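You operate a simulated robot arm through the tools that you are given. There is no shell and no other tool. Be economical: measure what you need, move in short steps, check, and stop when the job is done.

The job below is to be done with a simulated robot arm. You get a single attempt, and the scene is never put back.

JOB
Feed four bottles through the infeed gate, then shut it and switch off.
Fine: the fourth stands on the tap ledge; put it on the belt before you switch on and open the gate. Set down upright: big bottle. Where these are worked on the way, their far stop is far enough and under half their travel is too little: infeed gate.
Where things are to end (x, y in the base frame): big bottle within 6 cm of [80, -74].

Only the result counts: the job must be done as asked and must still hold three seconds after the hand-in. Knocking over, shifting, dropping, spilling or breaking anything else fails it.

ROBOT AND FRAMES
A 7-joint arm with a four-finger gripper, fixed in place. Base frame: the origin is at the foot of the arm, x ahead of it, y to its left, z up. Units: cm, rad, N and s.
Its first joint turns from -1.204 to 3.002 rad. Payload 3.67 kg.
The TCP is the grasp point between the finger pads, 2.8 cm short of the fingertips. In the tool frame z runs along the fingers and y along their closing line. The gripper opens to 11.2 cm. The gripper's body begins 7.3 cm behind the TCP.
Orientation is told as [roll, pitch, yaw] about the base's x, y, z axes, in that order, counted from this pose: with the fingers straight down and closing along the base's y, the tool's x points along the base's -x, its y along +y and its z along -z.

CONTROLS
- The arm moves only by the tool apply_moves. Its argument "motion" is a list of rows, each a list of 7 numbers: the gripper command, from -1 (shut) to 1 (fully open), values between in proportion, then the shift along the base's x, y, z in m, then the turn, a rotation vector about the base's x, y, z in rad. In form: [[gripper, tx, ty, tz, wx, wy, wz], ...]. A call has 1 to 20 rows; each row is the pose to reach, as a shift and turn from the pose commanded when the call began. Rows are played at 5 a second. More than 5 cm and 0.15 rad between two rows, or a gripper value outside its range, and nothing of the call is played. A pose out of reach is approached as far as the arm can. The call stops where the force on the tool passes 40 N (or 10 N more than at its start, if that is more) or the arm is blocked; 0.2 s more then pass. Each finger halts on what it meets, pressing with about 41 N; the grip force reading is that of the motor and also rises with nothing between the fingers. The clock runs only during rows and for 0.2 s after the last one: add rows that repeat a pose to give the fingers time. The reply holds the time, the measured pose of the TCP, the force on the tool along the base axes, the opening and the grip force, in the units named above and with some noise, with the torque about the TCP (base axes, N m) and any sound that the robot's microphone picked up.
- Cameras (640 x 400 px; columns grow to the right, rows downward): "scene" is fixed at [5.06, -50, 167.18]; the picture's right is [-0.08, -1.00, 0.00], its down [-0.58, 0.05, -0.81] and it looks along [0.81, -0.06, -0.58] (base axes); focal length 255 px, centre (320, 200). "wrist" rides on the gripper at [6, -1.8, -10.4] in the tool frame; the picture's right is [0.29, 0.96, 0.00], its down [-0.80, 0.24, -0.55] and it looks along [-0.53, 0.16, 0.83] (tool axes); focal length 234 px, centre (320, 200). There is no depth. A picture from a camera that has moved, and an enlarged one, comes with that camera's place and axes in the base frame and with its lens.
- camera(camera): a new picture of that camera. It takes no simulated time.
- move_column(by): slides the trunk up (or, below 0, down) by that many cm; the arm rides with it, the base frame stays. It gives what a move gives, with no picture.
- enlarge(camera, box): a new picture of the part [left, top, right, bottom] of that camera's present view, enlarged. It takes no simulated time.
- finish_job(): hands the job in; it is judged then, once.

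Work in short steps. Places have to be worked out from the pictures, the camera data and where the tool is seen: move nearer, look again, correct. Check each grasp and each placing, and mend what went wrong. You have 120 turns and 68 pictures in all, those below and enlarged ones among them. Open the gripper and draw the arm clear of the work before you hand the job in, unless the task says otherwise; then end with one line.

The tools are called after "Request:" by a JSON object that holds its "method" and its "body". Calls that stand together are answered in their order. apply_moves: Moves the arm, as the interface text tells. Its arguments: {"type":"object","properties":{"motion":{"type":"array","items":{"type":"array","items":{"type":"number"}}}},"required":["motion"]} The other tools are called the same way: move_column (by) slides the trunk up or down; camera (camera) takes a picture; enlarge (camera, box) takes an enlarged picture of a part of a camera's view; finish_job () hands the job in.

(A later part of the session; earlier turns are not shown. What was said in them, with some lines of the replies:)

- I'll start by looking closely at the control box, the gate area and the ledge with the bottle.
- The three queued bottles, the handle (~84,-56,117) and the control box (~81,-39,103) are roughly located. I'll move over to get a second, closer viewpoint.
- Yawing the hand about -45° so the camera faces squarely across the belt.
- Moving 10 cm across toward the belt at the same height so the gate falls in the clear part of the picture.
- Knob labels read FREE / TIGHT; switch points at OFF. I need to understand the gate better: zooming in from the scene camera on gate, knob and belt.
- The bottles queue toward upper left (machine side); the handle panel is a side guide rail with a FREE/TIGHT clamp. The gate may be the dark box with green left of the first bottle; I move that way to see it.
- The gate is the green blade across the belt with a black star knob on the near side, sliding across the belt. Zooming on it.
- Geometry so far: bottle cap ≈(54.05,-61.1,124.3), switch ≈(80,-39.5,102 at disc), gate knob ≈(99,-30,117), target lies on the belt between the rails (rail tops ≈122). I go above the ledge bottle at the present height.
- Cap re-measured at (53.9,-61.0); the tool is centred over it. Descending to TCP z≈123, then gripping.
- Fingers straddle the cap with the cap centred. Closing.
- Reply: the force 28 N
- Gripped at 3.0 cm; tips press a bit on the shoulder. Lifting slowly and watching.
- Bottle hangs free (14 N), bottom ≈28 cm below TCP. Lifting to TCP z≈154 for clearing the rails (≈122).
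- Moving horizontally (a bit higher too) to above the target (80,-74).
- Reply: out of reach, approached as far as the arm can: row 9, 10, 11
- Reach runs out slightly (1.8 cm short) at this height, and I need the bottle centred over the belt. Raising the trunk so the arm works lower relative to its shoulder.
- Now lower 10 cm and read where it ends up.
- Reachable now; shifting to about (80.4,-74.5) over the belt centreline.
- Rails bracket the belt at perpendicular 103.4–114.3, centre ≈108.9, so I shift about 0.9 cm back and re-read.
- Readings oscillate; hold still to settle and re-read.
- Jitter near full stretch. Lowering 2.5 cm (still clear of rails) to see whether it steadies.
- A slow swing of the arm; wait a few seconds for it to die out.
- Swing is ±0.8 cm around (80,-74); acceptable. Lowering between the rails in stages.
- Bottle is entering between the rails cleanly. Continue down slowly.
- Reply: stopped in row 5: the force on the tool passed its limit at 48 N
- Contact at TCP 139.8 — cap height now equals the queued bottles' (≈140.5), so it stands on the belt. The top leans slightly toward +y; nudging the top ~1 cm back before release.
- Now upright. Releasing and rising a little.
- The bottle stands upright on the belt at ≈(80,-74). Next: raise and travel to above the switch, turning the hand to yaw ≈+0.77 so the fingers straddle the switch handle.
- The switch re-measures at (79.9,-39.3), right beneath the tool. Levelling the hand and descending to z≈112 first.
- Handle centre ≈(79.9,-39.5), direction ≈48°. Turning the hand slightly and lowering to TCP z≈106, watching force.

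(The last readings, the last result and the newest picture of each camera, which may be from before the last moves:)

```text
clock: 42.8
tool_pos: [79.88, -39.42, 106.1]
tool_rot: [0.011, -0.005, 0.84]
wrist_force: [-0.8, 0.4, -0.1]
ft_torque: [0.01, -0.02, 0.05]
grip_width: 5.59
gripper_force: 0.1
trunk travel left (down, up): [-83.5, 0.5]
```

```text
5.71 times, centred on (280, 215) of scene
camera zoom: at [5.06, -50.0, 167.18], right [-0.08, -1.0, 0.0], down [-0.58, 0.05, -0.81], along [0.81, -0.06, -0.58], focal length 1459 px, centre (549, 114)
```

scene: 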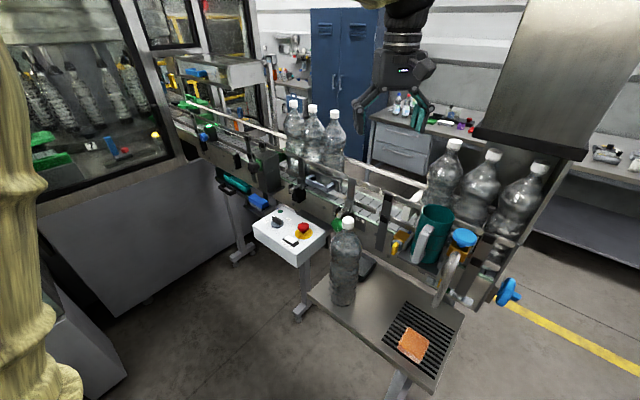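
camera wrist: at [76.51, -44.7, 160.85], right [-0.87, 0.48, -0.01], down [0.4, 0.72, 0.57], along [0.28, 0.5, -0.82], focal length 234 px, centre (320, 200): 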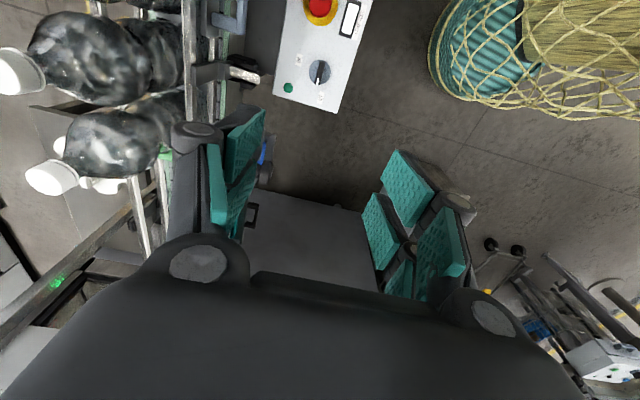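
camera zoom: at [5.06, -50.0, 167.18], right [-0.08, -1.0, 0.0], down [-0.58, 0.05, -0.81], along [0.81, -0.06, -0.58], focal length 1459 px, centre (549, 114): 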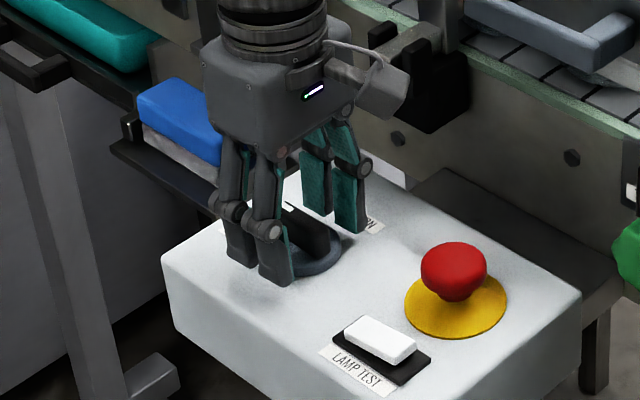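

Fingers straddle the handle. Closing, then turning clockwise toward ON in steps.

Request:
{"method": "apply_moves", "body": {"motion": [[-0.5, 0, 0, 0, 0, 0, 0], [-1, 0, 0, 0, 0, 0, 0], [-1, 0, 0, 0, 0, 0, 0], [-1, 0, 0, 0, 0, 0, 0]]}}

Request:
{"method": "apply_moves", "body": {"motion": [[-1, 0, 0, 0, 0, 0, -0.1], [-1, 0, 0, 0, 0, 0, -0.2], [-1, 0, 0, 0, 0, 0, -0.3], [-1, 0, 0, 0, 0, 0, -0.4], [-1, 0, 0, 0, 0, 0, -0.5], [-1, 0, 0, 0, 0, 0, -0.6], [-1, 0, 0, 0, 0, 0, -0.7], [-1, 0, 0, 0, 0, 0, -0.8]]}}

```text
clock: 43.8
tool_pos: [80.11, -39.43, 106.28]
tool_rot: [0.011, -0.007, 0.84]
wrist_force: [17.5, -13.3, 21.4]
ft_torque: [-0.38, -0.42, -1.9]
grip_width: 1.39
gripper_force: 44.8
trunk travel left (down, up): [-83.5, 0.5]
```

```text
clock: 44.6
tool_pos: [80.12, -39.46, 106.25]
tool_rot: [0.008, -0.008, 0.598]
wrist_force: [0.6, -6.1, 2.3]
ft_torque: [-0.59, 0.56, 0.05]
grip_width: 1.29
gripper_force: 44.2
trunk travel left (down, up): [-83.5, 0.5]
stopped in row 3: the force on the tool passed its limit at 43 N (the readings are from after the stop); the commanded pose is now the measured one
```

Turned ~0.24 rad before a side force tripped the stop; the grip has since centred itself. Continuing from here.

Request:
{"method": "apply_moves", "body": {"motion": [[-1, 0, 0, 0, 0, 0, -0.07], [-1, 0, 0, 0, 0, 0, -0.14], [-1, 0, 0, 0, 0, 0, -0.21], [-1, 0, 0, 0, 0, 0, -0.28], [-1, 0, 0, 0, 0, 0, -0.35], [-1, 0, 0, 0, 0, 0, -0.42]]}}

Request:
{"method": "enlarge", "body": {"camera": "scene", "box": [240, 180, 320, 250]}}

```text
clock: 46.0
tool_pos: [80.16, -39.54, 106.17]
tool_rot: [0.008, -0.008, 0.176]
wrist_force: [4.4, -9.9, 0.8]
ft_torque: [-0.26, -1.06, 0.03]
grip_width: 1.31
gripper_force: 44.8
trunk travel left (down, up): [-83.5, 0.5]
```

```text
5.71 times, centred on (280, 215) of scene
camera zoom: at [5.06, -50.0, 167.18], right [-0.08, -1.0, 0.0], down [-0.58, 0.05, -0.81], along [0.81, -0.06, -0.58], focal length 1459 px, centre (549, 114)
```

zoom: 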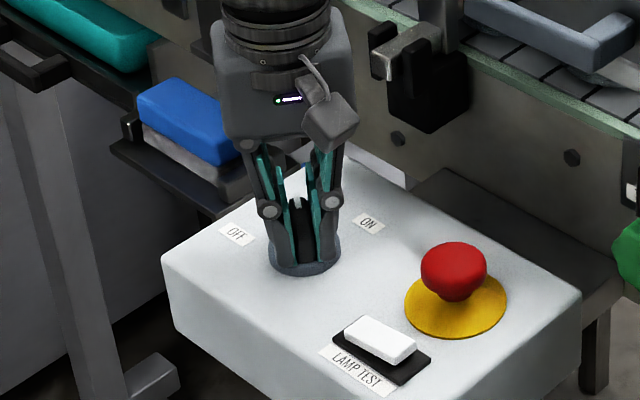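

It is turning with the hand, now midway. Continuing to ON.

Request:
{"method": "apply_moves", "body": {"motion": [[-1, 0, -0.001, 0, 0, 0, -0.08], [-1, 0, -0.001, 0, 0, 0, -0.16], [-1, 0, -0.001, 0, 0, 0, -0.24], [-1, 0, -0.001, 0, 0, 0, -0.32], [-1, 0, -0.001, 0, 0, 0, -0.4], [-1, 0, -0.001, 0, 0, 0, -0.48], [-1, 0, -0.001, 0, 0, 0, -0.56], [-1, 0, -0.001, 0, 0, 0, -0.64], [-1, 0, -0.001, 0, 0, 0, -0.72], [-1, 0, -0.001, 0, 0, 0, -0.8], [-1, 0, -0.001, 0, 0, 0, -0.88]]}}

Request:
{"method": "enlarge", "body": {"camera": "scene", "box": [240, 180, 320, 250]}}

```text
clock: 48.4
tool_pos: [80.11, -39.69, 106.15]
tool_rot: [0.009, -0.006, -0.704]
wrist_force: [5.8, -12.4, 7.5]
ft_torque: [-1.15, -0.84, -0.04]
grip_width: 1.3
gripper_force: 44.2
trunk travel left (down, up): [-83.5, 0.5]
```

```text
5.71 times, centred on (280, 215) of scene
camera zoom: at [5.06, -50.0, 167.18], right [-0.08, -1.0, 0.0], down [-0.58, 0.05, -0.81], along [0.81, -0.06, -0.58], focal length 1459 px, centre (549, 114)
```

zoom: 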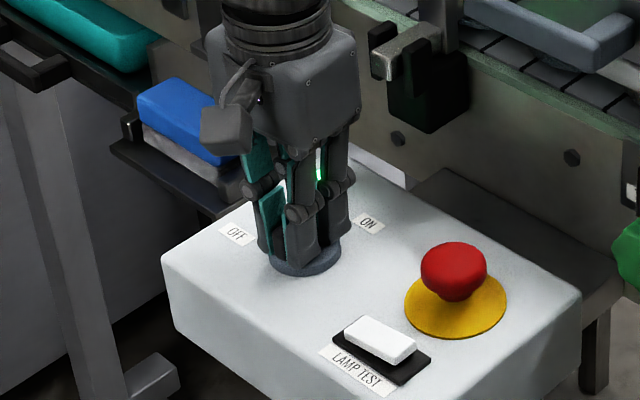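

A green glow shows the lamp came on. Nudging slightly further to check for the stop, then releasing.

Request:
{"method": "apply_moves", "body": {"motion": [[-1, 0, 0, 0, 0, 0, -0.05], [-1, 0, 0, 0, 0, 0, -0.05]]}}

Request:
{"method": "apply_moves", "body": {"motion": [[-0.5, 0, 0, 0, 0, 0, 0], [0, 0, 0, 0, 0, 0, 0], [0, 0, 0, 0, 0, 0, 0], [0, 0, 0, 0.03, 0, 0, 0], [0, 0, 0, 0.07, 0, 0, 0], [0, 0, 0, 0.11, 0, 0, 0], [0, 0, 0, 0.11, 0, 0, 0]]}}

Request:
{"method": "enlarge", "body": {"camera": "scene", "box": [220, 90, 420, 250]}}

```text
clock: 49.0
tool_pos: [80.04, -39.67, 106.23]
tool_rot: [0.012, -0.009, -0.755]
wrist_force: [6.3, -16.1, 9.2]
ft_torque: [-0.66, -0.37, 0.0]
grip_width: 1.32
gripper_force: 45.5
trunk travel left (down, up): [-83.5, 0.5]
```

```text
clock: 50.6
tool_pos: [79.99, -39.71, 117.16]
tool_rot: [0.008, -0.004, -0.755]
wrist_force: [0.7, -0.1, -0.5]
ft_torque: [0.03, -0.01, 0.01]
grip_width: 5.58
gripper_force: 0.1
trunk travel left (down, up): [-83.5, 0.5]
```

```text
2.50 times, centred on (320, 170) of scene
camera zoom: at [5.06, -50.0, 167.18], right [-0.08, -1.0, 0.0], down [-0.58, 0.05, -0.81], along [0.81, -0.06, -0.58], focal length 638 px, centre (320, 275)
```

zoom: 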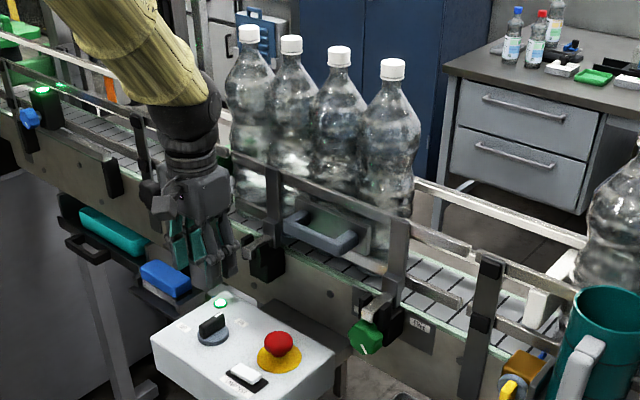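

Belt runs and the fourth bottle has joined the queue. Now to the gate: I move beside it with the fingers tilted toward it to inspect the knob.

Request:
{"method": "apply_moves", "body": {"motion": [[0, 0, 0.03, 0.03, 0, 0, 0], [0, 0.01, 0.06, 0.06, 0, 0, -0.03], [0, 0.02, 0.09, 0.09, -0.07, -0.07, -0.03], [0, 0.03, 0.12, 0.11, -0.14, -0.14, -0.03], [0, 0.05, 0.15, 0.11, -0.21, -0.21, -0.03], [0, 0.06, 0.18, 0.11, -0.28, -0.28, -0.03], [0, 0.08, 0.215, 0.11, -0.35, -0.35, -0.03], [0, 0.08, 0.215, 0.11, -0.35, -0.35, -0.03], [0, 0.08, 0.215, 0.11, -0.35, -0.35, -0.03]]}}

Request:
{"method": "camera", "body": {"camera": "wrist"}}

```text
clock: 52.8
tool_pos: [88.32, -22.88, 127.96]
tool_rot: [0.063, -0.435, -0.882]
wrist_force: [0.0, 0.7, 0.6]
ft_torque: [-0.03, 0.03, 0.04]
grip_width: 5.59
gripper_force: 0.2
trunk travel left (down, up): [-83.5, 0.5]
stopped in row 9: the arm was blocked; the commanded pose is now the measured one
```

```text
27 pictures are left
camera wrist: at [80.12, -16.76, 134.78], right [0.56, 0.83, -0.07], down [0.46, -0.24, 0.85], along [0.69, -0.5, -0.52], focal length 234 px, centre (320, 200)
```

wrist: 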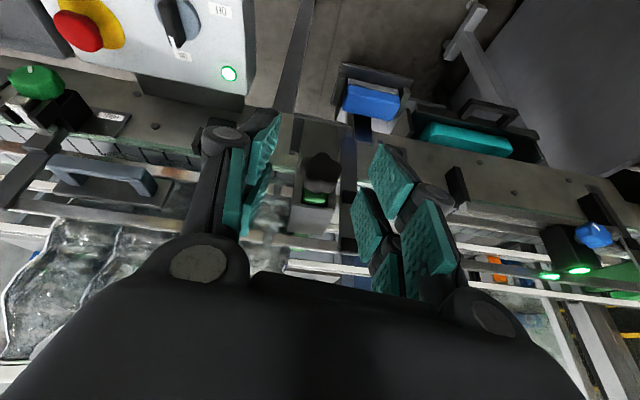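

The arm reports being blocked (4.5 cm short in y) with no tool force; check in the scene what it's touching.

Request:
{"method": "camera", "body": {"camera": "scene"}}

```text
26 pictures are left
```

scene: 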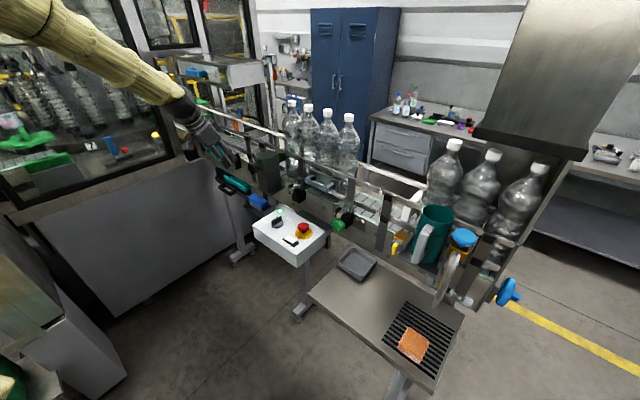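

Likely the forearm/elbow near the machine frame; I'll keep further from it. Zoom on the knob from here for detail.

Request:
{"method": "enlarge", "body": {"camera": "wrist", "box": [270, 100, 380, 250]}}

```text
2.67 times, centred on (325, 175) of wrist
camera zoom: at [80.12, -16.76, 134.78], right [0.56, 0.83, -0.07], down [0.46, -0.24, 0.85], along [0.69, -0.5, -0.52], focal length 624 px, centre (307, 267)
```

zoom: 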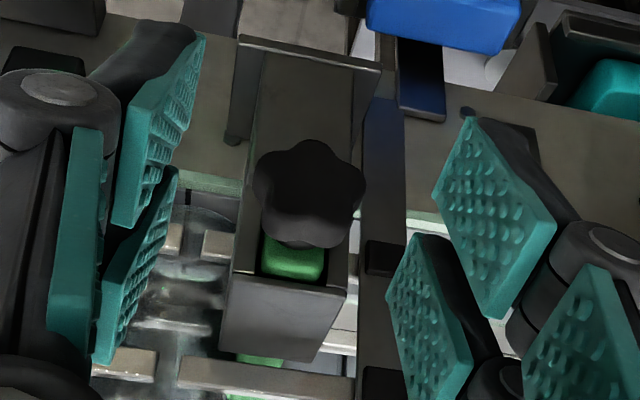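

Knob ≈5.2 cm wide at ≈(98.7,-30.1,117), directly in front of its housing. I'll grip it from above with only slight tilt; first raise and back off, then lower the trunk for reach.

Request:
{"method": "apply_moves", "body": {"motion": [[0, 0, -0.01, 0.04, 0, 0, 0], [0.2, 0.01, -0.03, 0.08, 0.1, 0.1, 0], [0.4, 0.02, -0.05, 0.12, 0.2, 0.2, 0], [0.6, 0.03, -0.06, 0.16, 0.2, 0.2, 0], [0.6, 0.035, -0.06, 0.2, 0.2, 0.2, 0], [0.6, 0.035, -0.06, 0.23, 0.2, 0.2, 0], [0.6, 0.035, -0.06, 0.23, 0.2, 0.2, 0]]}}

Request:
{"method": "move_column", "body": {"by": -20}}

Request:
{"method": "enlarge", "body": {"camera": "scene", "box": [120, 20, 380, 240]}}

```text
clock: 54.4
tool_pos: [91.75, -28.53, 151.19]
tool_rot: [0.036, -0.156, -0.871]
wrist_force: [-0.8, 0.4, 0.6]
ft_torque: [-0.01, 0.0, 0.0]
grip_width: 8.98
gripper_force: 0.1
trunk travel left (down, up): [-83.5, 0.5]
```

```text
clock: 56.5
tool_pos: [91.77, -28.72, 131.06]
tool_rot: [0.037, -0.157, -0.87]
wrist_force: [-0.6, -0.3, 0.3]
ft_torque: [-0.02, 0.02, -0.03]
grip_width: 8.96
gripper_force: 0.2
trunk travel left (down, up): [-63.5, 20.5]
```

```text
1.82 times, centred on (250, 130) of scene
camera zoom: at [5.06, -50.0, 167.18], right [-0.08, -1.0, 0.0], down [-0.58, 0.05, -0.81], along [0.81, -0.06, -0.58], focal length 464 px, centre (447, 327)
```

zoom: 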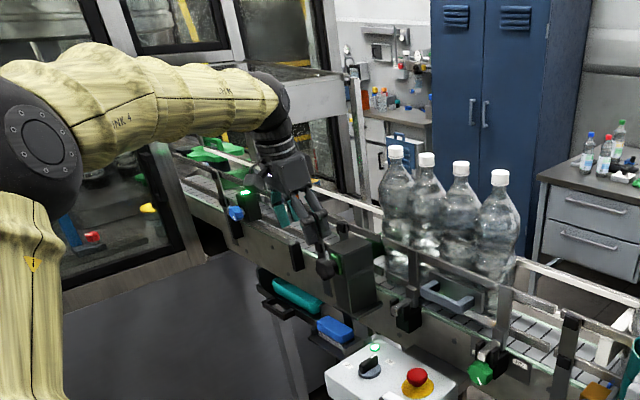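

Position is good. Move over the knob at z≈126, then take a wrist look before descending.

Request:
{"method": "apply_moves", "body": {"motion": [[0.6, 0.03, -0.005, -0.01, 0, 0, 0.03], [0.6, 0.06, -0.012, -0.03, 0, 0, 0.06], [0.6, 0.069, -0.014, -0.05, 0, 0, 0.06], [0.6, 0.069, -0.014, -0.05, 0, 0, 0.06]]}}

Request:
{"method": "enlarge", "body": {"camera": "wrist", "box": [200, 20, 440, 240]}}

Request:
{"method": "enlarge", "body": {"camera": "scene", "box": [200, 90, 320, 200]}}

```text
clock: 57.5
tool_pos: [98.53, -30.08, 126.0]
tool_rot: [0.037, -0.155, -0.81]
wrist_force: [0.6, 0.0, -0.4]
ft_torque: [-0.04, 0.02, -0.02]
grip_width: 8.97
gripper_force: 0.0
trunk travel left (down, up): [-63.5, 20.5]
```

```text
1.82 times, centred on (320, 130) of wrist
camera zoom: at [91.75, -26.05, 135.38], right [0.49, 0.87, -0.01], down [0.64, -0.36, 0.68], along [0.59, -0.34, -0.73], focal length 426 px, centre (320, 327)
```

zoom: 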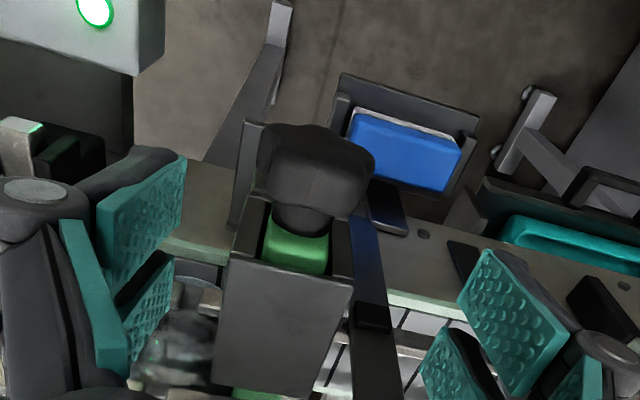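

```text
3.64 times, centred on (260, 145) of scene
camera zoom: at [5.06, -50.0, 167.18], right [-0.08, -1.0, 0.0], down [-0.58, 0.05, -0.81], along [0.81, -0.06, -0.58], focal length 928 px, centre (538, 400)
```

zoom: 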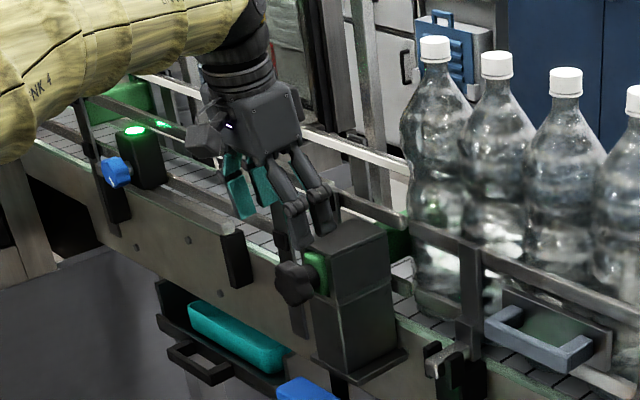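

Knob re-measured at ≈(97.9,-29.9,117.5). Descend over it with fingers on both sides.

Request:
{"method": "apply_moves", "body": {"motion": [[0.6, -0.004, 0.001, -0.02, 0, 0, 0], [0.6, -0.006, 0.002, -0.04, 0, 0, 0], [0.6, -0.006, 0.002, -0.06, 0, 0, 0], [0.6, -0.006, 0.002, -0.08, 0, 0, 0], [0.6, -0.006, 0.002, -0.085, 0, 0, 0], [0.6, -0.006, 0.002, -0.085, 0, 0, 0]]}}

Request:
{"method": "enlarge", "body": {"camera": "scene", "box": [220, 110, 310, 190]}}

Request:
{"method": "enlarge", "body": {"camera": "wrist", "box": [200, 20, 440, 240]}}

```text
clock: 58.9
tool_pos: [97.99, -29.92, 117.6]
tool_rot: [0.037, -0.157, -0.813]
wrist_force: [0.1, -0.3, 0.8]
ft_torque: [0.0, 0.01, -0.02]
grip_width: 8.97
gripper_force: 0.0
trunk travel left (down, up): [-63.5, 20.5]
```

```text
5.00 times, centred on (265, 150) of scene
camera zoom: at [5.06, -50.0, 167.18], right [-0.08, -1.0, 0.0], down [-0.58, 0.05, -0.81], along [0.81, -0.06, -0.58], focal length 1276 px, centre (595, 450)
```

zoom: 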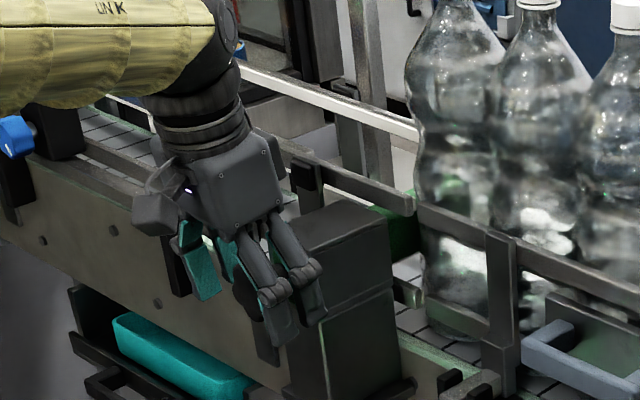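

```text
1.82 times, centred on (320, 130) of wrist
camera zoom: at [91.21, -25.82, 126.81], right [0.49, 0.87, -0.01], down [0.64, -0.36, 0.68], along [0.59, -0.34, -0.73], focal length 426 px, centre (320, 327)
```

zoom: 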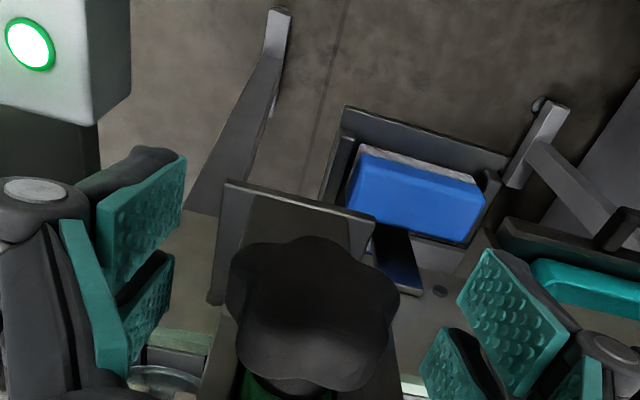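

The knob is exactly at the TCP. Close on it.

Request:
{"method": "apply_moves", "body": {"motion": [[0.2, 0, 0, 0, 0, 0, 0], [-0.2, 0, 0, 0, 0, 0, 0], [-1, 0, 0, 0, 0, 0, 0], [-1, 0, 0, 0, 0, 0, 0], [-1, 0, 0, 0, 0, 0, 0]]}}

```text
clock: 60.1
tool_pos: [98.01, -30.02, 117.73]
tool_rot: [0.035, -0.156, -0.813]
wrist_force: [-10.7, -4.4, -1.9]
ft_torque: [-0.1, 0.34, 0.54]
grip_width: 4.65
gripper_force: 45.1
trunk travel left (down, up): [-63.5, 20.5]
```

Gripped (4.65 cm). Pull straight out along (-0.71,+0.71) in small steps.

Request:
{"method": "apply_moves", "body": {"motion": [[-1, -0.005, 0.005, 0, 0, 0, 0], [-1, -0.011, 0.011, 0, 0, 0, 0], [-1, -0.018, 0.018, 0, 0, 0, 0], [-1, -0.025, 0.025, 0, 0, 0, 0], [-1, -0.032, 0.032, 0, 0, 0, 0]]}}

Request:
{"method": "enlarge", "body": {"camera": "scene", "box": [200, 90, 360, 200]}}

```text
clock: 61.3
tool_pos: [94.75, -26.83, 117.57]
tool_rot: [0.036, -0.154, -0.812]
wrist_force: [-7.6, -9.1, -4.1]
ft_torque: [-0.02, 0.01, 0.46]
grip_width: 4.68
gripper_force: 45.2
trunk travel left (down, up): [-63.5, 20.5]
```

```text
3.64 times, centred on (280, 145) of scene
camera zoom: at [5.06, -50.0, 167.18], right [-0.08, -1.0, 0.0], down [-0.58, 0.05, -0.81], along [0.81, -0.06, -0.58], focal length 928 px, centre (466, 400)
```

zoom: 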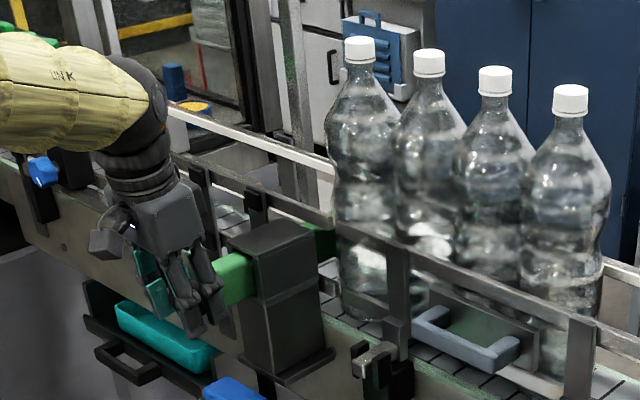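

The gate slides out. Continue pulling toward its far stop.

Request:
{"method": "apply_moves", "body": {"motion": [[-1, -0.007, 0.007, 0, 0, 0, 0], [-1, -0.014, 0.014, 0, 0, 0, 0], [-1, -0.021, 0.021, 0, 0, 0, 0], [-1, -0.028, 0.028, 0, 0, 0, 0], [-1, -0.035, 0.035, 0, 0, 0, 0], [-1, -0.042, 0.042, 0, 0, 0, 0]]}}

Request:
{"method": "enlarge", "body": {"camera": "scene", "box": [160, 80, 360, 220]}}

```text
clock: 62.7
tool_pos: [90.51, -22.67, 117.61]
tool_rot: [0.036, -0.157, -0.813]
wrist_force: [-9.6, -7.1, -3.0]
ft_torque: [-0.35, 0.3, 0.83]
grip_width: 4.66
gripper_force: 45.1
trunk travel left (down, up): [-63.5, 20.5]
```

```text
2.86 times, centred on (260, 150) of scene
camera zoom: at [5.06, -50.0, 167.18], right [-0.08, -1.0, 0.0], down [-0.58, 0.05, -0.81], along [0.81, -0.06, -0.58], focal length 729 px, centre (491, 343)
```

zoom: 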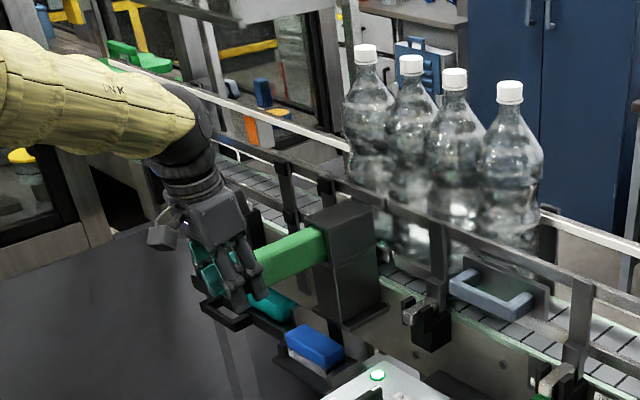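

Bar out ~10.5 cm; bottles seem to begin moving. Pull on until the stop.

Request:
{"method": "apply_moves", "body": {"motion": [[-1, -0.007, 0.007, 0, 0, 0, 0], [-1, -0.014, 0.014, 0, 0, 0, 0], [-1, -0.021, 0.021, 0, 0, 0, 0]]}}

Request:
{"method": "enlarge", "body": {"camera": "scene", "box": [160, 80, 360, 220]}}

```text
clock: 63.2
tool_pos: [90.47, -22.52, 117.5]
tool_rot: [0.038, -0.165, -0.814]
wrist_force: [16.6, -24.0, -9.9]
ft_torque: [-0.65, -0.82, 0.68]
grip_width: 4.68
gripper_force: 44.9
trunk travel left (down, up): [-63.5, 20.5]
stopped in row 2: the force on the tool passed its limit at 43 N (the readings are from after the stop); the commanded pose is now the measured one
```

```text
2.86 times, centred on (260, 150) of scene
camera zoom: at [5.06, -50.0, 167.18], right [-0.08, -1.0, 0.0], down [-0.58, 0.05, -0.81], along [0.81, -0.06, -0.58], focal length 729 px, centre (491, 343)
```

zoom: 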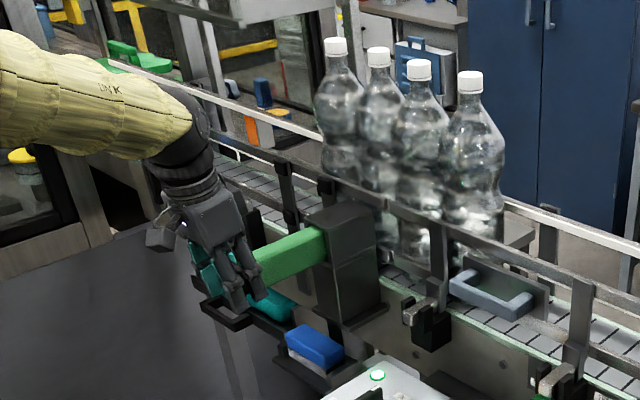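

Far stop reached (gate fully open) and the bottles are travelling. Hold and watch.

Request:
{"method": "apply_moves", "body": {"motion": [[-1, 0, 0, 0, 0, 0, 0], [-1, 0, 0, 0, 0, 0, 0], [-1, 0, 0, 0, 0, 0, 0], [-1, 0, 0, 0, 0, 0, 0], [-1, 0, 0, 0, 0, 0, 0], [-1, 0, 0, 0, 0, 0, 0], [-1, 0, 0, 0, 0, 0, 0], [-1, 0, 0, 0, 0, 0, 0], [-1, 0, 0, 0, 0, 0, 0]]}}

Request:
{"method": "enlarge", "body": {"camera": "scene", "box": [160, 50, 480, 230]}}

```text
clock: 64.3
tool_pos: [90.31, -22.48, 117.6]
tool_rot: [0.038, -0.165, -0.814]
wrist_force: [14.3, -25.7, -10.7]
ft_torque: [-0.8, -0.53, 0.67]
grip_width: 4.68
gripper_force: 44.8
trunk travel left (down, up): [-63.5, 20.5]
stopped in row 5: the force on the tool passed its limit at 41 N (the readings are from after the stop); the commanded pose is now the measured one
```

```text
2.00 times, centred on (320, 140) of scene
camera zoom: at [5.06, -50.0, 167.18], right [-0.08, -1.0, 0.0], down [-0.58, 0.05, -0.81], along [0.81, -0.06, -0.58], focal length 511 px, centre (320, 320)
```

zoom: 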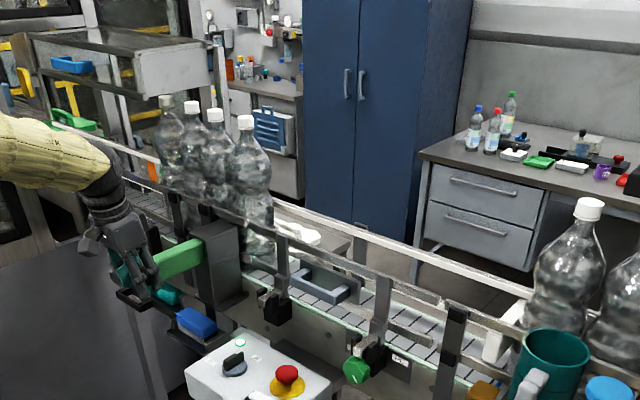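

Three have passed; the fourth is at the gate. Ease the pull slightly and wait another 1.5 s.

Request:
{"method": "apply_moves", "body": {"motion": [[-1, 0.002, -0.002, 0, 0, 0, 0], [-1, 0.002, -0.002, 0, 0, 0, 0], [-1, 0.002, -0.002, 0, 0, 0, 0], [-1, 0.002, -0.002, 0, 0, 0, 0], [-1, 0.002, -0.002, 0, 0, 0, 0], [-1, 0.002, -0.002, 0, 0, 0, 0], [-1, 0.002, -0.002, 0, 0, 0, 0]]}}

Request:
{"method": "enlarge", "body": {"camera": "scene", "box": [120, 50, 440, 230]}}

```text
clock: 66.0
tool_pos: [90.4, -22.52, 117.66]
tool_rot: [0.04, -0.161, -0.815]
wrist_force: [-12.1, -23.6, -28.6]
ft_torque: [0.11, 0.24, 0.63]
grip_width: 4.66
gripper_force: 45.4
trunk travel left (down, up): [-63.5, 20.5]
```

```text
2.00 times, centred on (280, 140) of scene
camera zoom: at [5.06, -50.0, 167.18], right [-0.08, -1.0, 0.0], down [-0.58, 0.05, -0.81], along [0.81, -0.06, -0.58], focal length 511 px, centre (400, 320)
```

zoom: 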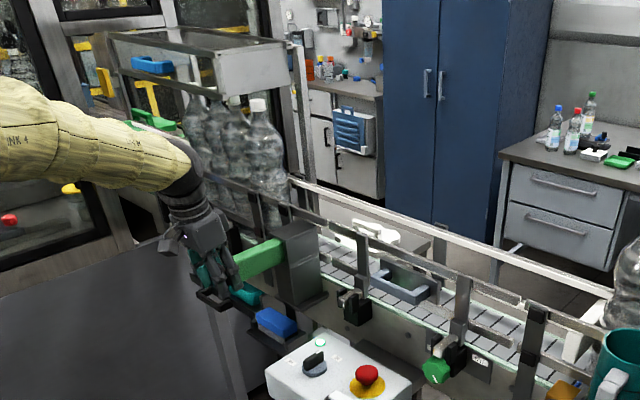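

Fourth seems just past the gate; waiting another 1.2 s to be sure it's well clear.

Request:
{"method": "apply_moves", "body": {"motion": [[-1, 0, 0, 0.001, 0, 0, 0], [-1, 0, 0, 0.001, 0, 0, 0], [-1, 0, 0, 0.001, 0, 0, 0], [-1, 0, 0, 0.001, 0, 0, 0], [-1, 0, 0, 0.001, 0, 0, 0], [-1, 0, 0, 0.001, 0, 0, 0]]}}

Request:
{"method": "enlarge", "body": {"camera": "scene", "box": [160, 70, 340, 200]}}

```text
clock: 66.7
tool_pos: [90.38, -22.44, 117.66]
tool_rot: [0.035, -0.162, -0.814]
wrist_force: [3.5, -20.3, -11.7]
ft_torque: [-0.95, -0.36, 0.55]
grip_width: 4.69
gripper_force: 45.2
trunk travel left (down, up): [-63.5, 20.5]
stopped in row 3: the force on the tool passed its limit at 48 N (the readings are from after the stop); the commanded pose is now the measured one
```

```text
3.08 times, centred on (250, 135) of scene
camera zoom: at [5.06, -50.0, 167.18], right [-0.08, -1.0, 0.0], down [-0.58, 0.05, -0.81], along [0.81, -0.06, -0.58], focal length 786 px, centre (535, 400)
```

zoom: 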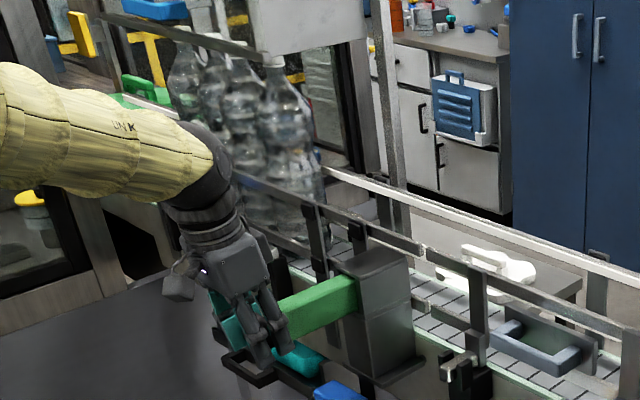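

All four are past the gate. Push the gate shut.

Request:
{"method": "apply_moves", "body": {"motion": [[-1, 0.004, -0.004, 0, 0, 0, 0], [-1, 0.011, -0.011, 0, 0, 0, 0], [-1, 0.018, -0.018, 0, 0, 0, 0], [-1, 0.025, -0.025, 0, 0, 0, 0], [-1, 0.032, -0.032, 0, 0, 0, 0], [-1, 0.039, -0.039, 0, 0, 0, 0], [-1, 0.046, -0.046, 0, 0, 0, 0], [-1, 0.053, -0.053, 0, 0, 0, 0], [-1, 0.06, -0.06, 0, 0, 0, 0], [-1, 0.066, -0.066, 0, 0, 0, 0], [-1, 0.072, -0.072, 0, 0, 0, 0], [-1, 0.078, -0.078, 0, 0, 0, 0], [-1, 0.083, -0.083, 0, 0, 0, 0]]}}

Request:
{"method": "enlarge", "body": {"camera": "scene", "box": [160, 70, 340, 200]}}

```text
clock: 69.3
tool_pos: [97.65, -29.71, 117.6]
tool_rot: [0.033, -0.158, -0.812]
wrist_force: [-12.8, -13.6, -10.6]
ft_torque: [-0.13, -0.4, 0.93]
grip_width: 4.7
gripper_force: 44.6
trunk travel left (down, up): [-63.5, 20.5]
stopped in row 12: the force on the tool passed its limit at 49 N (the readings are from after the stop); the commanded pose is now the measured one
```

```text
3.08 times, centred on (250, 135) of scene
camera zoom: at [5.06, -50.0, 167.18], right [-0.08, -1.0, 0.0], down [-0.58, 0.05, -0.81], along [0.81, -0.06, -0.58], focal length 786 px, centre (535, 400)
```

zoom: 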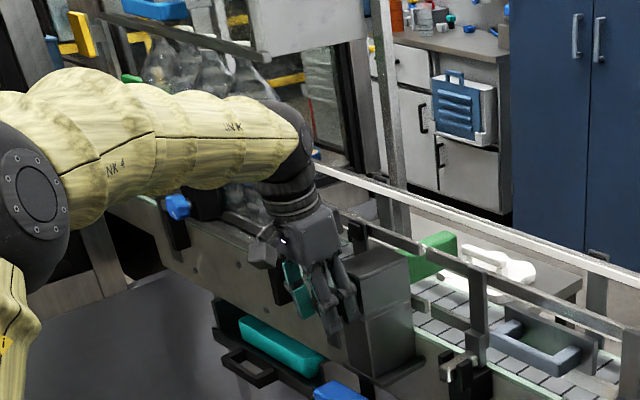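

Reached the stop with slight rebound; one more gentle push to seat it.

Request:
{"method": "apply_moves", "body": {"motion": [[-1, 0.002, -0.002, 0, 0, 0, 0], [-1, 0.004, -0.004, 0, 0, 0, 0], [-1, 0.006, -0.006, 0, 0, 0, 0]]}}

```text
clock: 70.0
tool_pos: [97.86, -29.85, 117.64]
tool_rot: [0.029, -0.156, -0.812]
wrist_force: [-13.6, -7.1, 3.1]
ft_torque: [-0.46, 0.54, 0.73]
grip_width: 4.67
gripper_force: 44.6
trunk travel left (down, up): [-63.5, 20.5]
stopped in row 3: the force on the tool passed its limit at 43 N (the readings are from after the stop); the commanded pose is now the measured one
```

Gate is seated shut. Release, rise, and level the hand.

Request:
{"method": "apply_moves", "body": {"motion": [[-0.2, 0, 0, 0, 0, 0, 0], [0.3, 0, 0, 0, 0, 0, 0], [0.6, 0, 0, 0, 0, 0, 0], [0.6, 0, 0, 0, 0, 0, 0], [0.6, 0, 0, 0.03, 0, 0, 0], [0.6, 0, 0, 0.07, 0, 0, 0], [0.6, 0, 0, 0.11, 0, 0, 0], [0.6, -0.02, 0, 0.13, 0.09, 0.09, 0], [0.6, -0.05, -0.02, 0.13, 0.11, 0.11, 0.0], [0.3, -0.09, -0.04, 0.13, 0.11, 0.11, 0.03], [0, -0.13, -0.07, 0.1, 0.11, 0.11, 0.06], [0, -0.16, -0.085, 0.06, 0.11, 0.11, 0.06], [0, -0.178, -0.097, 0.02, 0.11, 0.11, 0.06], [0, -0.178, -0.097, 0, 0.11, 0.11, 0.06], [0, -0.178, -0.097, 0, 0.11, 0.11, 0.06]]}}

Request:
{"method": "enlarge", "body": {"camera": "wrist", "box": [190, 20, 450, 270]}}

Request:
{"method": "enlarge", "body": {"camera": "scene", "box": [140, 70, 380, 250]}}

```text
refused: row 11 steps farther than a row can; nothing moved
```

```text
1.60 times, centred on (320, 145) of wrist
camera zoom: at [91.06, -25.84, 126.92], right [0.5, 0.87, -0.02], down [0.64, -0.36, 0.68], along [0.58, -0.35, -0.74], focal length 375 px, centre (320, 288)
```

zoom: 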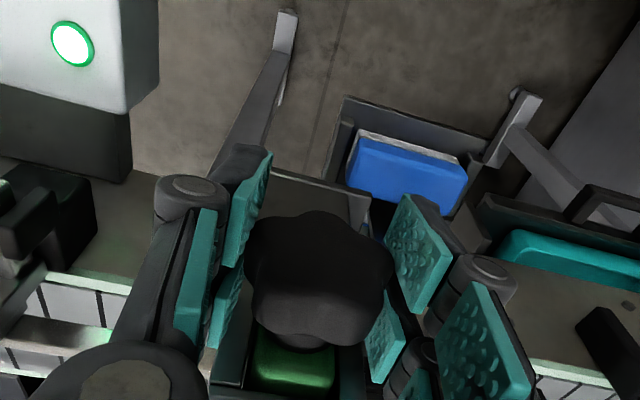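

```text
2.22 times, centred on (260, 160) of scene
camera zoom: at [5.06, -50.0, 167.18], right [-0.08, -1.0, 0.0], down [-0.58, 0.05, -0.81], along [0.81, -0.06, -0.58], focal length 567 px, centre (453, 289)
```

zoom: 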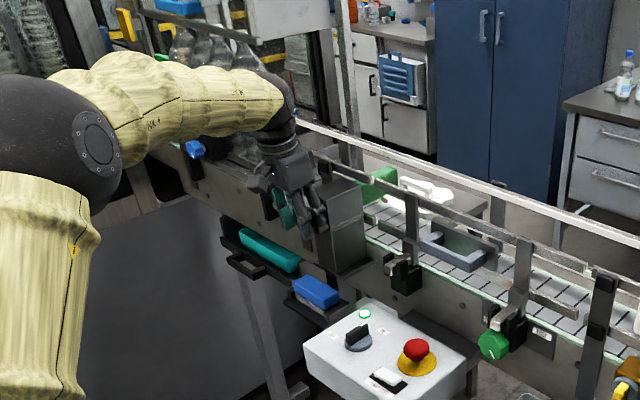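

One row stepped too far; repeat with smaller steps.

Request:
{"method": "apply_moves", "body": {"motion": [[-0.2, 0, 0, 0, 0, 0, 0], [0.3, 0, 0, 0, 0, 0, 0], [0.6, 0, 0, 0, 0, 0, 0], [0.6, 0, 0, 0, 0, 0, 0], [0.6, 0, 0, 0.03, 0, 0, 0], [0.6, 0, 0, 0.07, 0, 0, 0], [0.6, 0, 0, 0.11, 0, 0, 0], [0.6, -0.02, 0, 0.13, 0.09, 0.09, 0], [0.6, -0.05, -0.02, 0.13, 0.11, 0.11, 0.0], [0.3, -0.09, -0.04, 0.13, 0.11, 0.11, 0.03], [0, -0.12, -0.06, 0.11, 0.11, 0.11, 0.06], [0, -0.15, -0.08, 0.08, 0.11, 0.11, 0.06], [0, -0.17, -0.09, 0.04, 0.11, 0.11, 0.06], [0, -0.178, -0.097, 0, 0.11, 0.11, 0.06], [0, -0.178, -0.097, 0, 0.11, 0.11, 0.06]]}}

Request:
{"method": "enlarge", "body": {"camera": "wrist", "box": [190, 20, 450, 270]}}

```text
clock: 73.2
tool_pos: [80.13, -39.4, 117.47]
tool_rot: [0.033, 0.0, -0.751]
wrist_force: [0.3, 0.4, 0.6]
ft_torque: [-0.02, 0.0, 0.0]
grip_width: 5.58
gripper_force: 0.0
trunk travel left (down, up): [-63.5, 20.5]
```

```text
1.60 times, centred on (320, 145) of wrist
camera zoom: at [74.24, -36.85, 127.84], right [0.44, 0.9, 0.03], down [0.73, -0.38, 0.56], along [0.52, -0.23, -0.83], focal length 375 px, centre (320, 288)
```

zoom: 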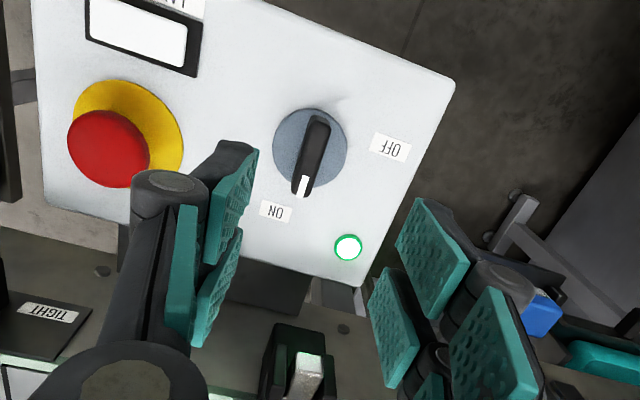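

Switch is at ON with lamp lit. Lowering onto the handle with the same pose I left it in.

Request:
{"method": "apply_moves", "body": {"motion": [[0, -0.001, -0.003, -0.04, -0.02, 0, 0], [0, -0.001, -0.003, -0.07, -0.02, 0, 0], [0, -0.001, -0.003, -0.095, -0.02, 0, 0], [0, -0.001, -0.003, -0.112, -0.02, 0, 0], [0, -0.001, -0.003, -0.112, -0.02, 0, 0], [-0.5, -0.001, -0.003, -0.112, -0.02, 0, 0], [-1, -0.001, -0.003, -0.112, -0.02, 0, 0], [-1, -0.001, -0.003, -0.112, -0.02, 0, 0]]}}

```text
clock: 75.0
tool_pos: [80.07, -39.92, 106.31]
tool_rot: [0.018, -0.013, -0.752]
wrist_force: [-3.5, -3.9, 0.5]
ft_torque: [-0.06, 0.2, -0.04]
grip_width: 1.31
gripper_force: 44.7
trunk travel left (down, up): [-63.5, 20.5]
```

Well-centred grip. Turn counter-clockwise back to OFF.

Request:
{"method": "apply_moves", "body": {"motion": [[-1, 0, 0.001, 0, 0, 0, 0.08], [-1, 0, 0.001, 0, 0, 0, 0.16], [-1, 0, 0.001, 0, 0, 0, 0.24], [-1, 0, 0.001, 0, 0, 0, 0.32], [-1, 0, 0.001, 0, 0, 0, 0.4], [-1, 0, 0.001, 0, 0, 0, 0.48], [-1, 0, 0.001, 0, 0, 0, 0.56], [-1, 0, 0.001, 0, 0, 0, 0.64], [-1, 0, 0.001, 0, 0, 0, 0.72], [-1, 0, 0.002, 0, 0, 0, 0.8], [-1, 0, 0.002, 0, 0, 0, 0.88], [-1, 0, 0.002, 0, 0, 0, 0.96], [-1, 0, 0.002, 0, 0, 0, 1.04], [-1, 0, 0.003, 0, 0, 0, 1.12], [-1, 0, 0.003, 0, 0, 0, 1.2], [-1, 0, 0.003, 0, 0, 0, 1.28], [-1, 0, 0.003, 0, 0, 0, 1.36], [-1, 0, 0.003, 0, 0, 0, 1.44], [-1, 0, 0.003, 0, 0, 0, 1.52], [-1, 0, 0.003, 0, 0, 0, 1.57]]}}

Request:
{"method": "enlarge", "body": {"camera": "scene", "box": [240, 180, 320, 250]}}

```text
clock: 79.2
tool_pos: [80.21, -39.38, 106.1]
tool_rot: [0.019, -0.015, 0.819]
wrist_force: [6.6, 5.9, -0.2]
ft_torque: [0.15, -0.13, -1.68]
grip_width: 1.32
gripper_force: 44.8
trunk travel left (down, up): [-63.5, 20.5]
```

```text
5.71 times, centred on (280, 215) of scene
camera zoom: at [5.06, -50.0, 167.18], right [-0.08, -1.0, 0.0], down [-0.58, 0.05, -0.81], along [0.81, -0.06, -0.58], focal length 1459 px, centre (549, 114)
```

zoom: 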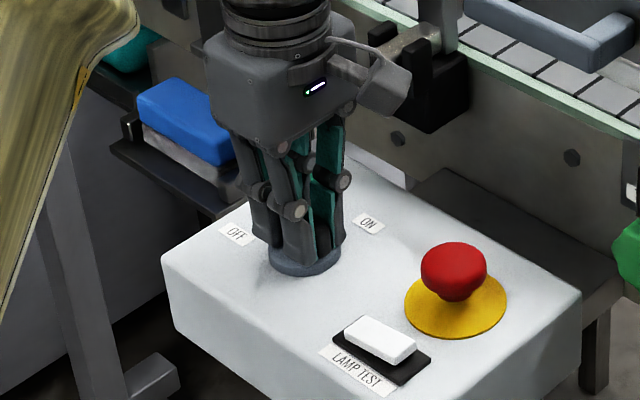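

Torque shows the OFF stop is reached. Release and draw the arm up and clear.

Request:
{"method": "apply_moves", "body": {"motion": [[-0.5, 0, 0, 0, 0, 0, 0], [0, 0, 0, 0, 0, 0, 0], [0, 0, 0, 0, 0, 0, 0], [0, 0, 0, 0.03, 0, 0, 0], [0, 0, 0, 0.07, 0, 0, 0], [0, 0, 0, 0.11, 0, 0, 0], [0, 0, 0, 0.15, 0, 0, 0], [0.5, -0.02, 0, 0.19, 0, 0, 0], [1, -0.05, 0, 0.23, 0, 0, 0], [1, -0.09, 0, 0.26, 0, 0, 0], [1, -0.13, 0, 0.28, 0, 0, 0], [1, -0.17, 0, 0.28, 0, 0, 0], [1, -0.2, 0, 0.28, 0, 0, 0], [1, -0.2, 0, 0.28, 0, 0, 0]]}}

Request:
{"method": "camera", "body": {"camera": "scene"}}

Request:
{"method": "enlarge", "body": {"camera": "scene", "box": [160, 90, 360, 250]}}

```text
clock: 82.2
tool_pos: [60.21, -39.7, 134.06]
tool_rot: [0.02, -0.017, 0.817]
wrist_force: [-0.1, -0.6, -1.0]
ft_torque: [0.11, 0.01, 0.0]
grip_width: 11.2
gripper_force: 0.0
trunk travel left (down, up): [-63.5, 20.5]
```

```text
8 pictures are left
```

scene: 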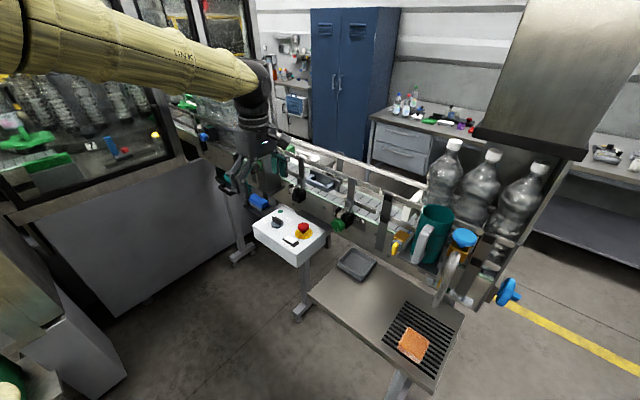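

```text
2.50 times, centred on (260, 170) of scene
camera zoom: at [5.06, -50.0, 167.18], right [-0.08, -1.0, 0.0], down [-0.58, 0.05, -0.81], along [0.81, -0.06, -0.58], focal length 638 px, centre (470, 275)
```

zoom: 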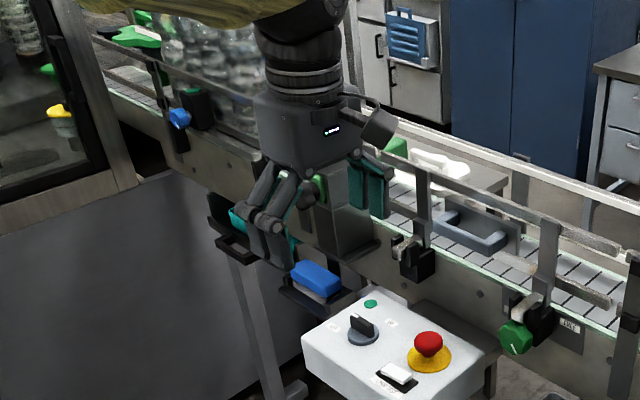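

Lamp is out, switch at OFF, gate blade across the belt, all four bottles beyond it, ledge empty, and the arm is clear. Handing in.

Request:
{"method": "finish_job", "body": {}}

```text
The job is handed in.
```

The job is handed in: the fourth bottle was set upright on the belt near (80, -74). All four bottles then went through the infeed gate, the gate is shut and the switch is at OFF. In the last pictures the lamp is out. The arm partly blocks the bottles past the gate, so I did not check that each one is standing.
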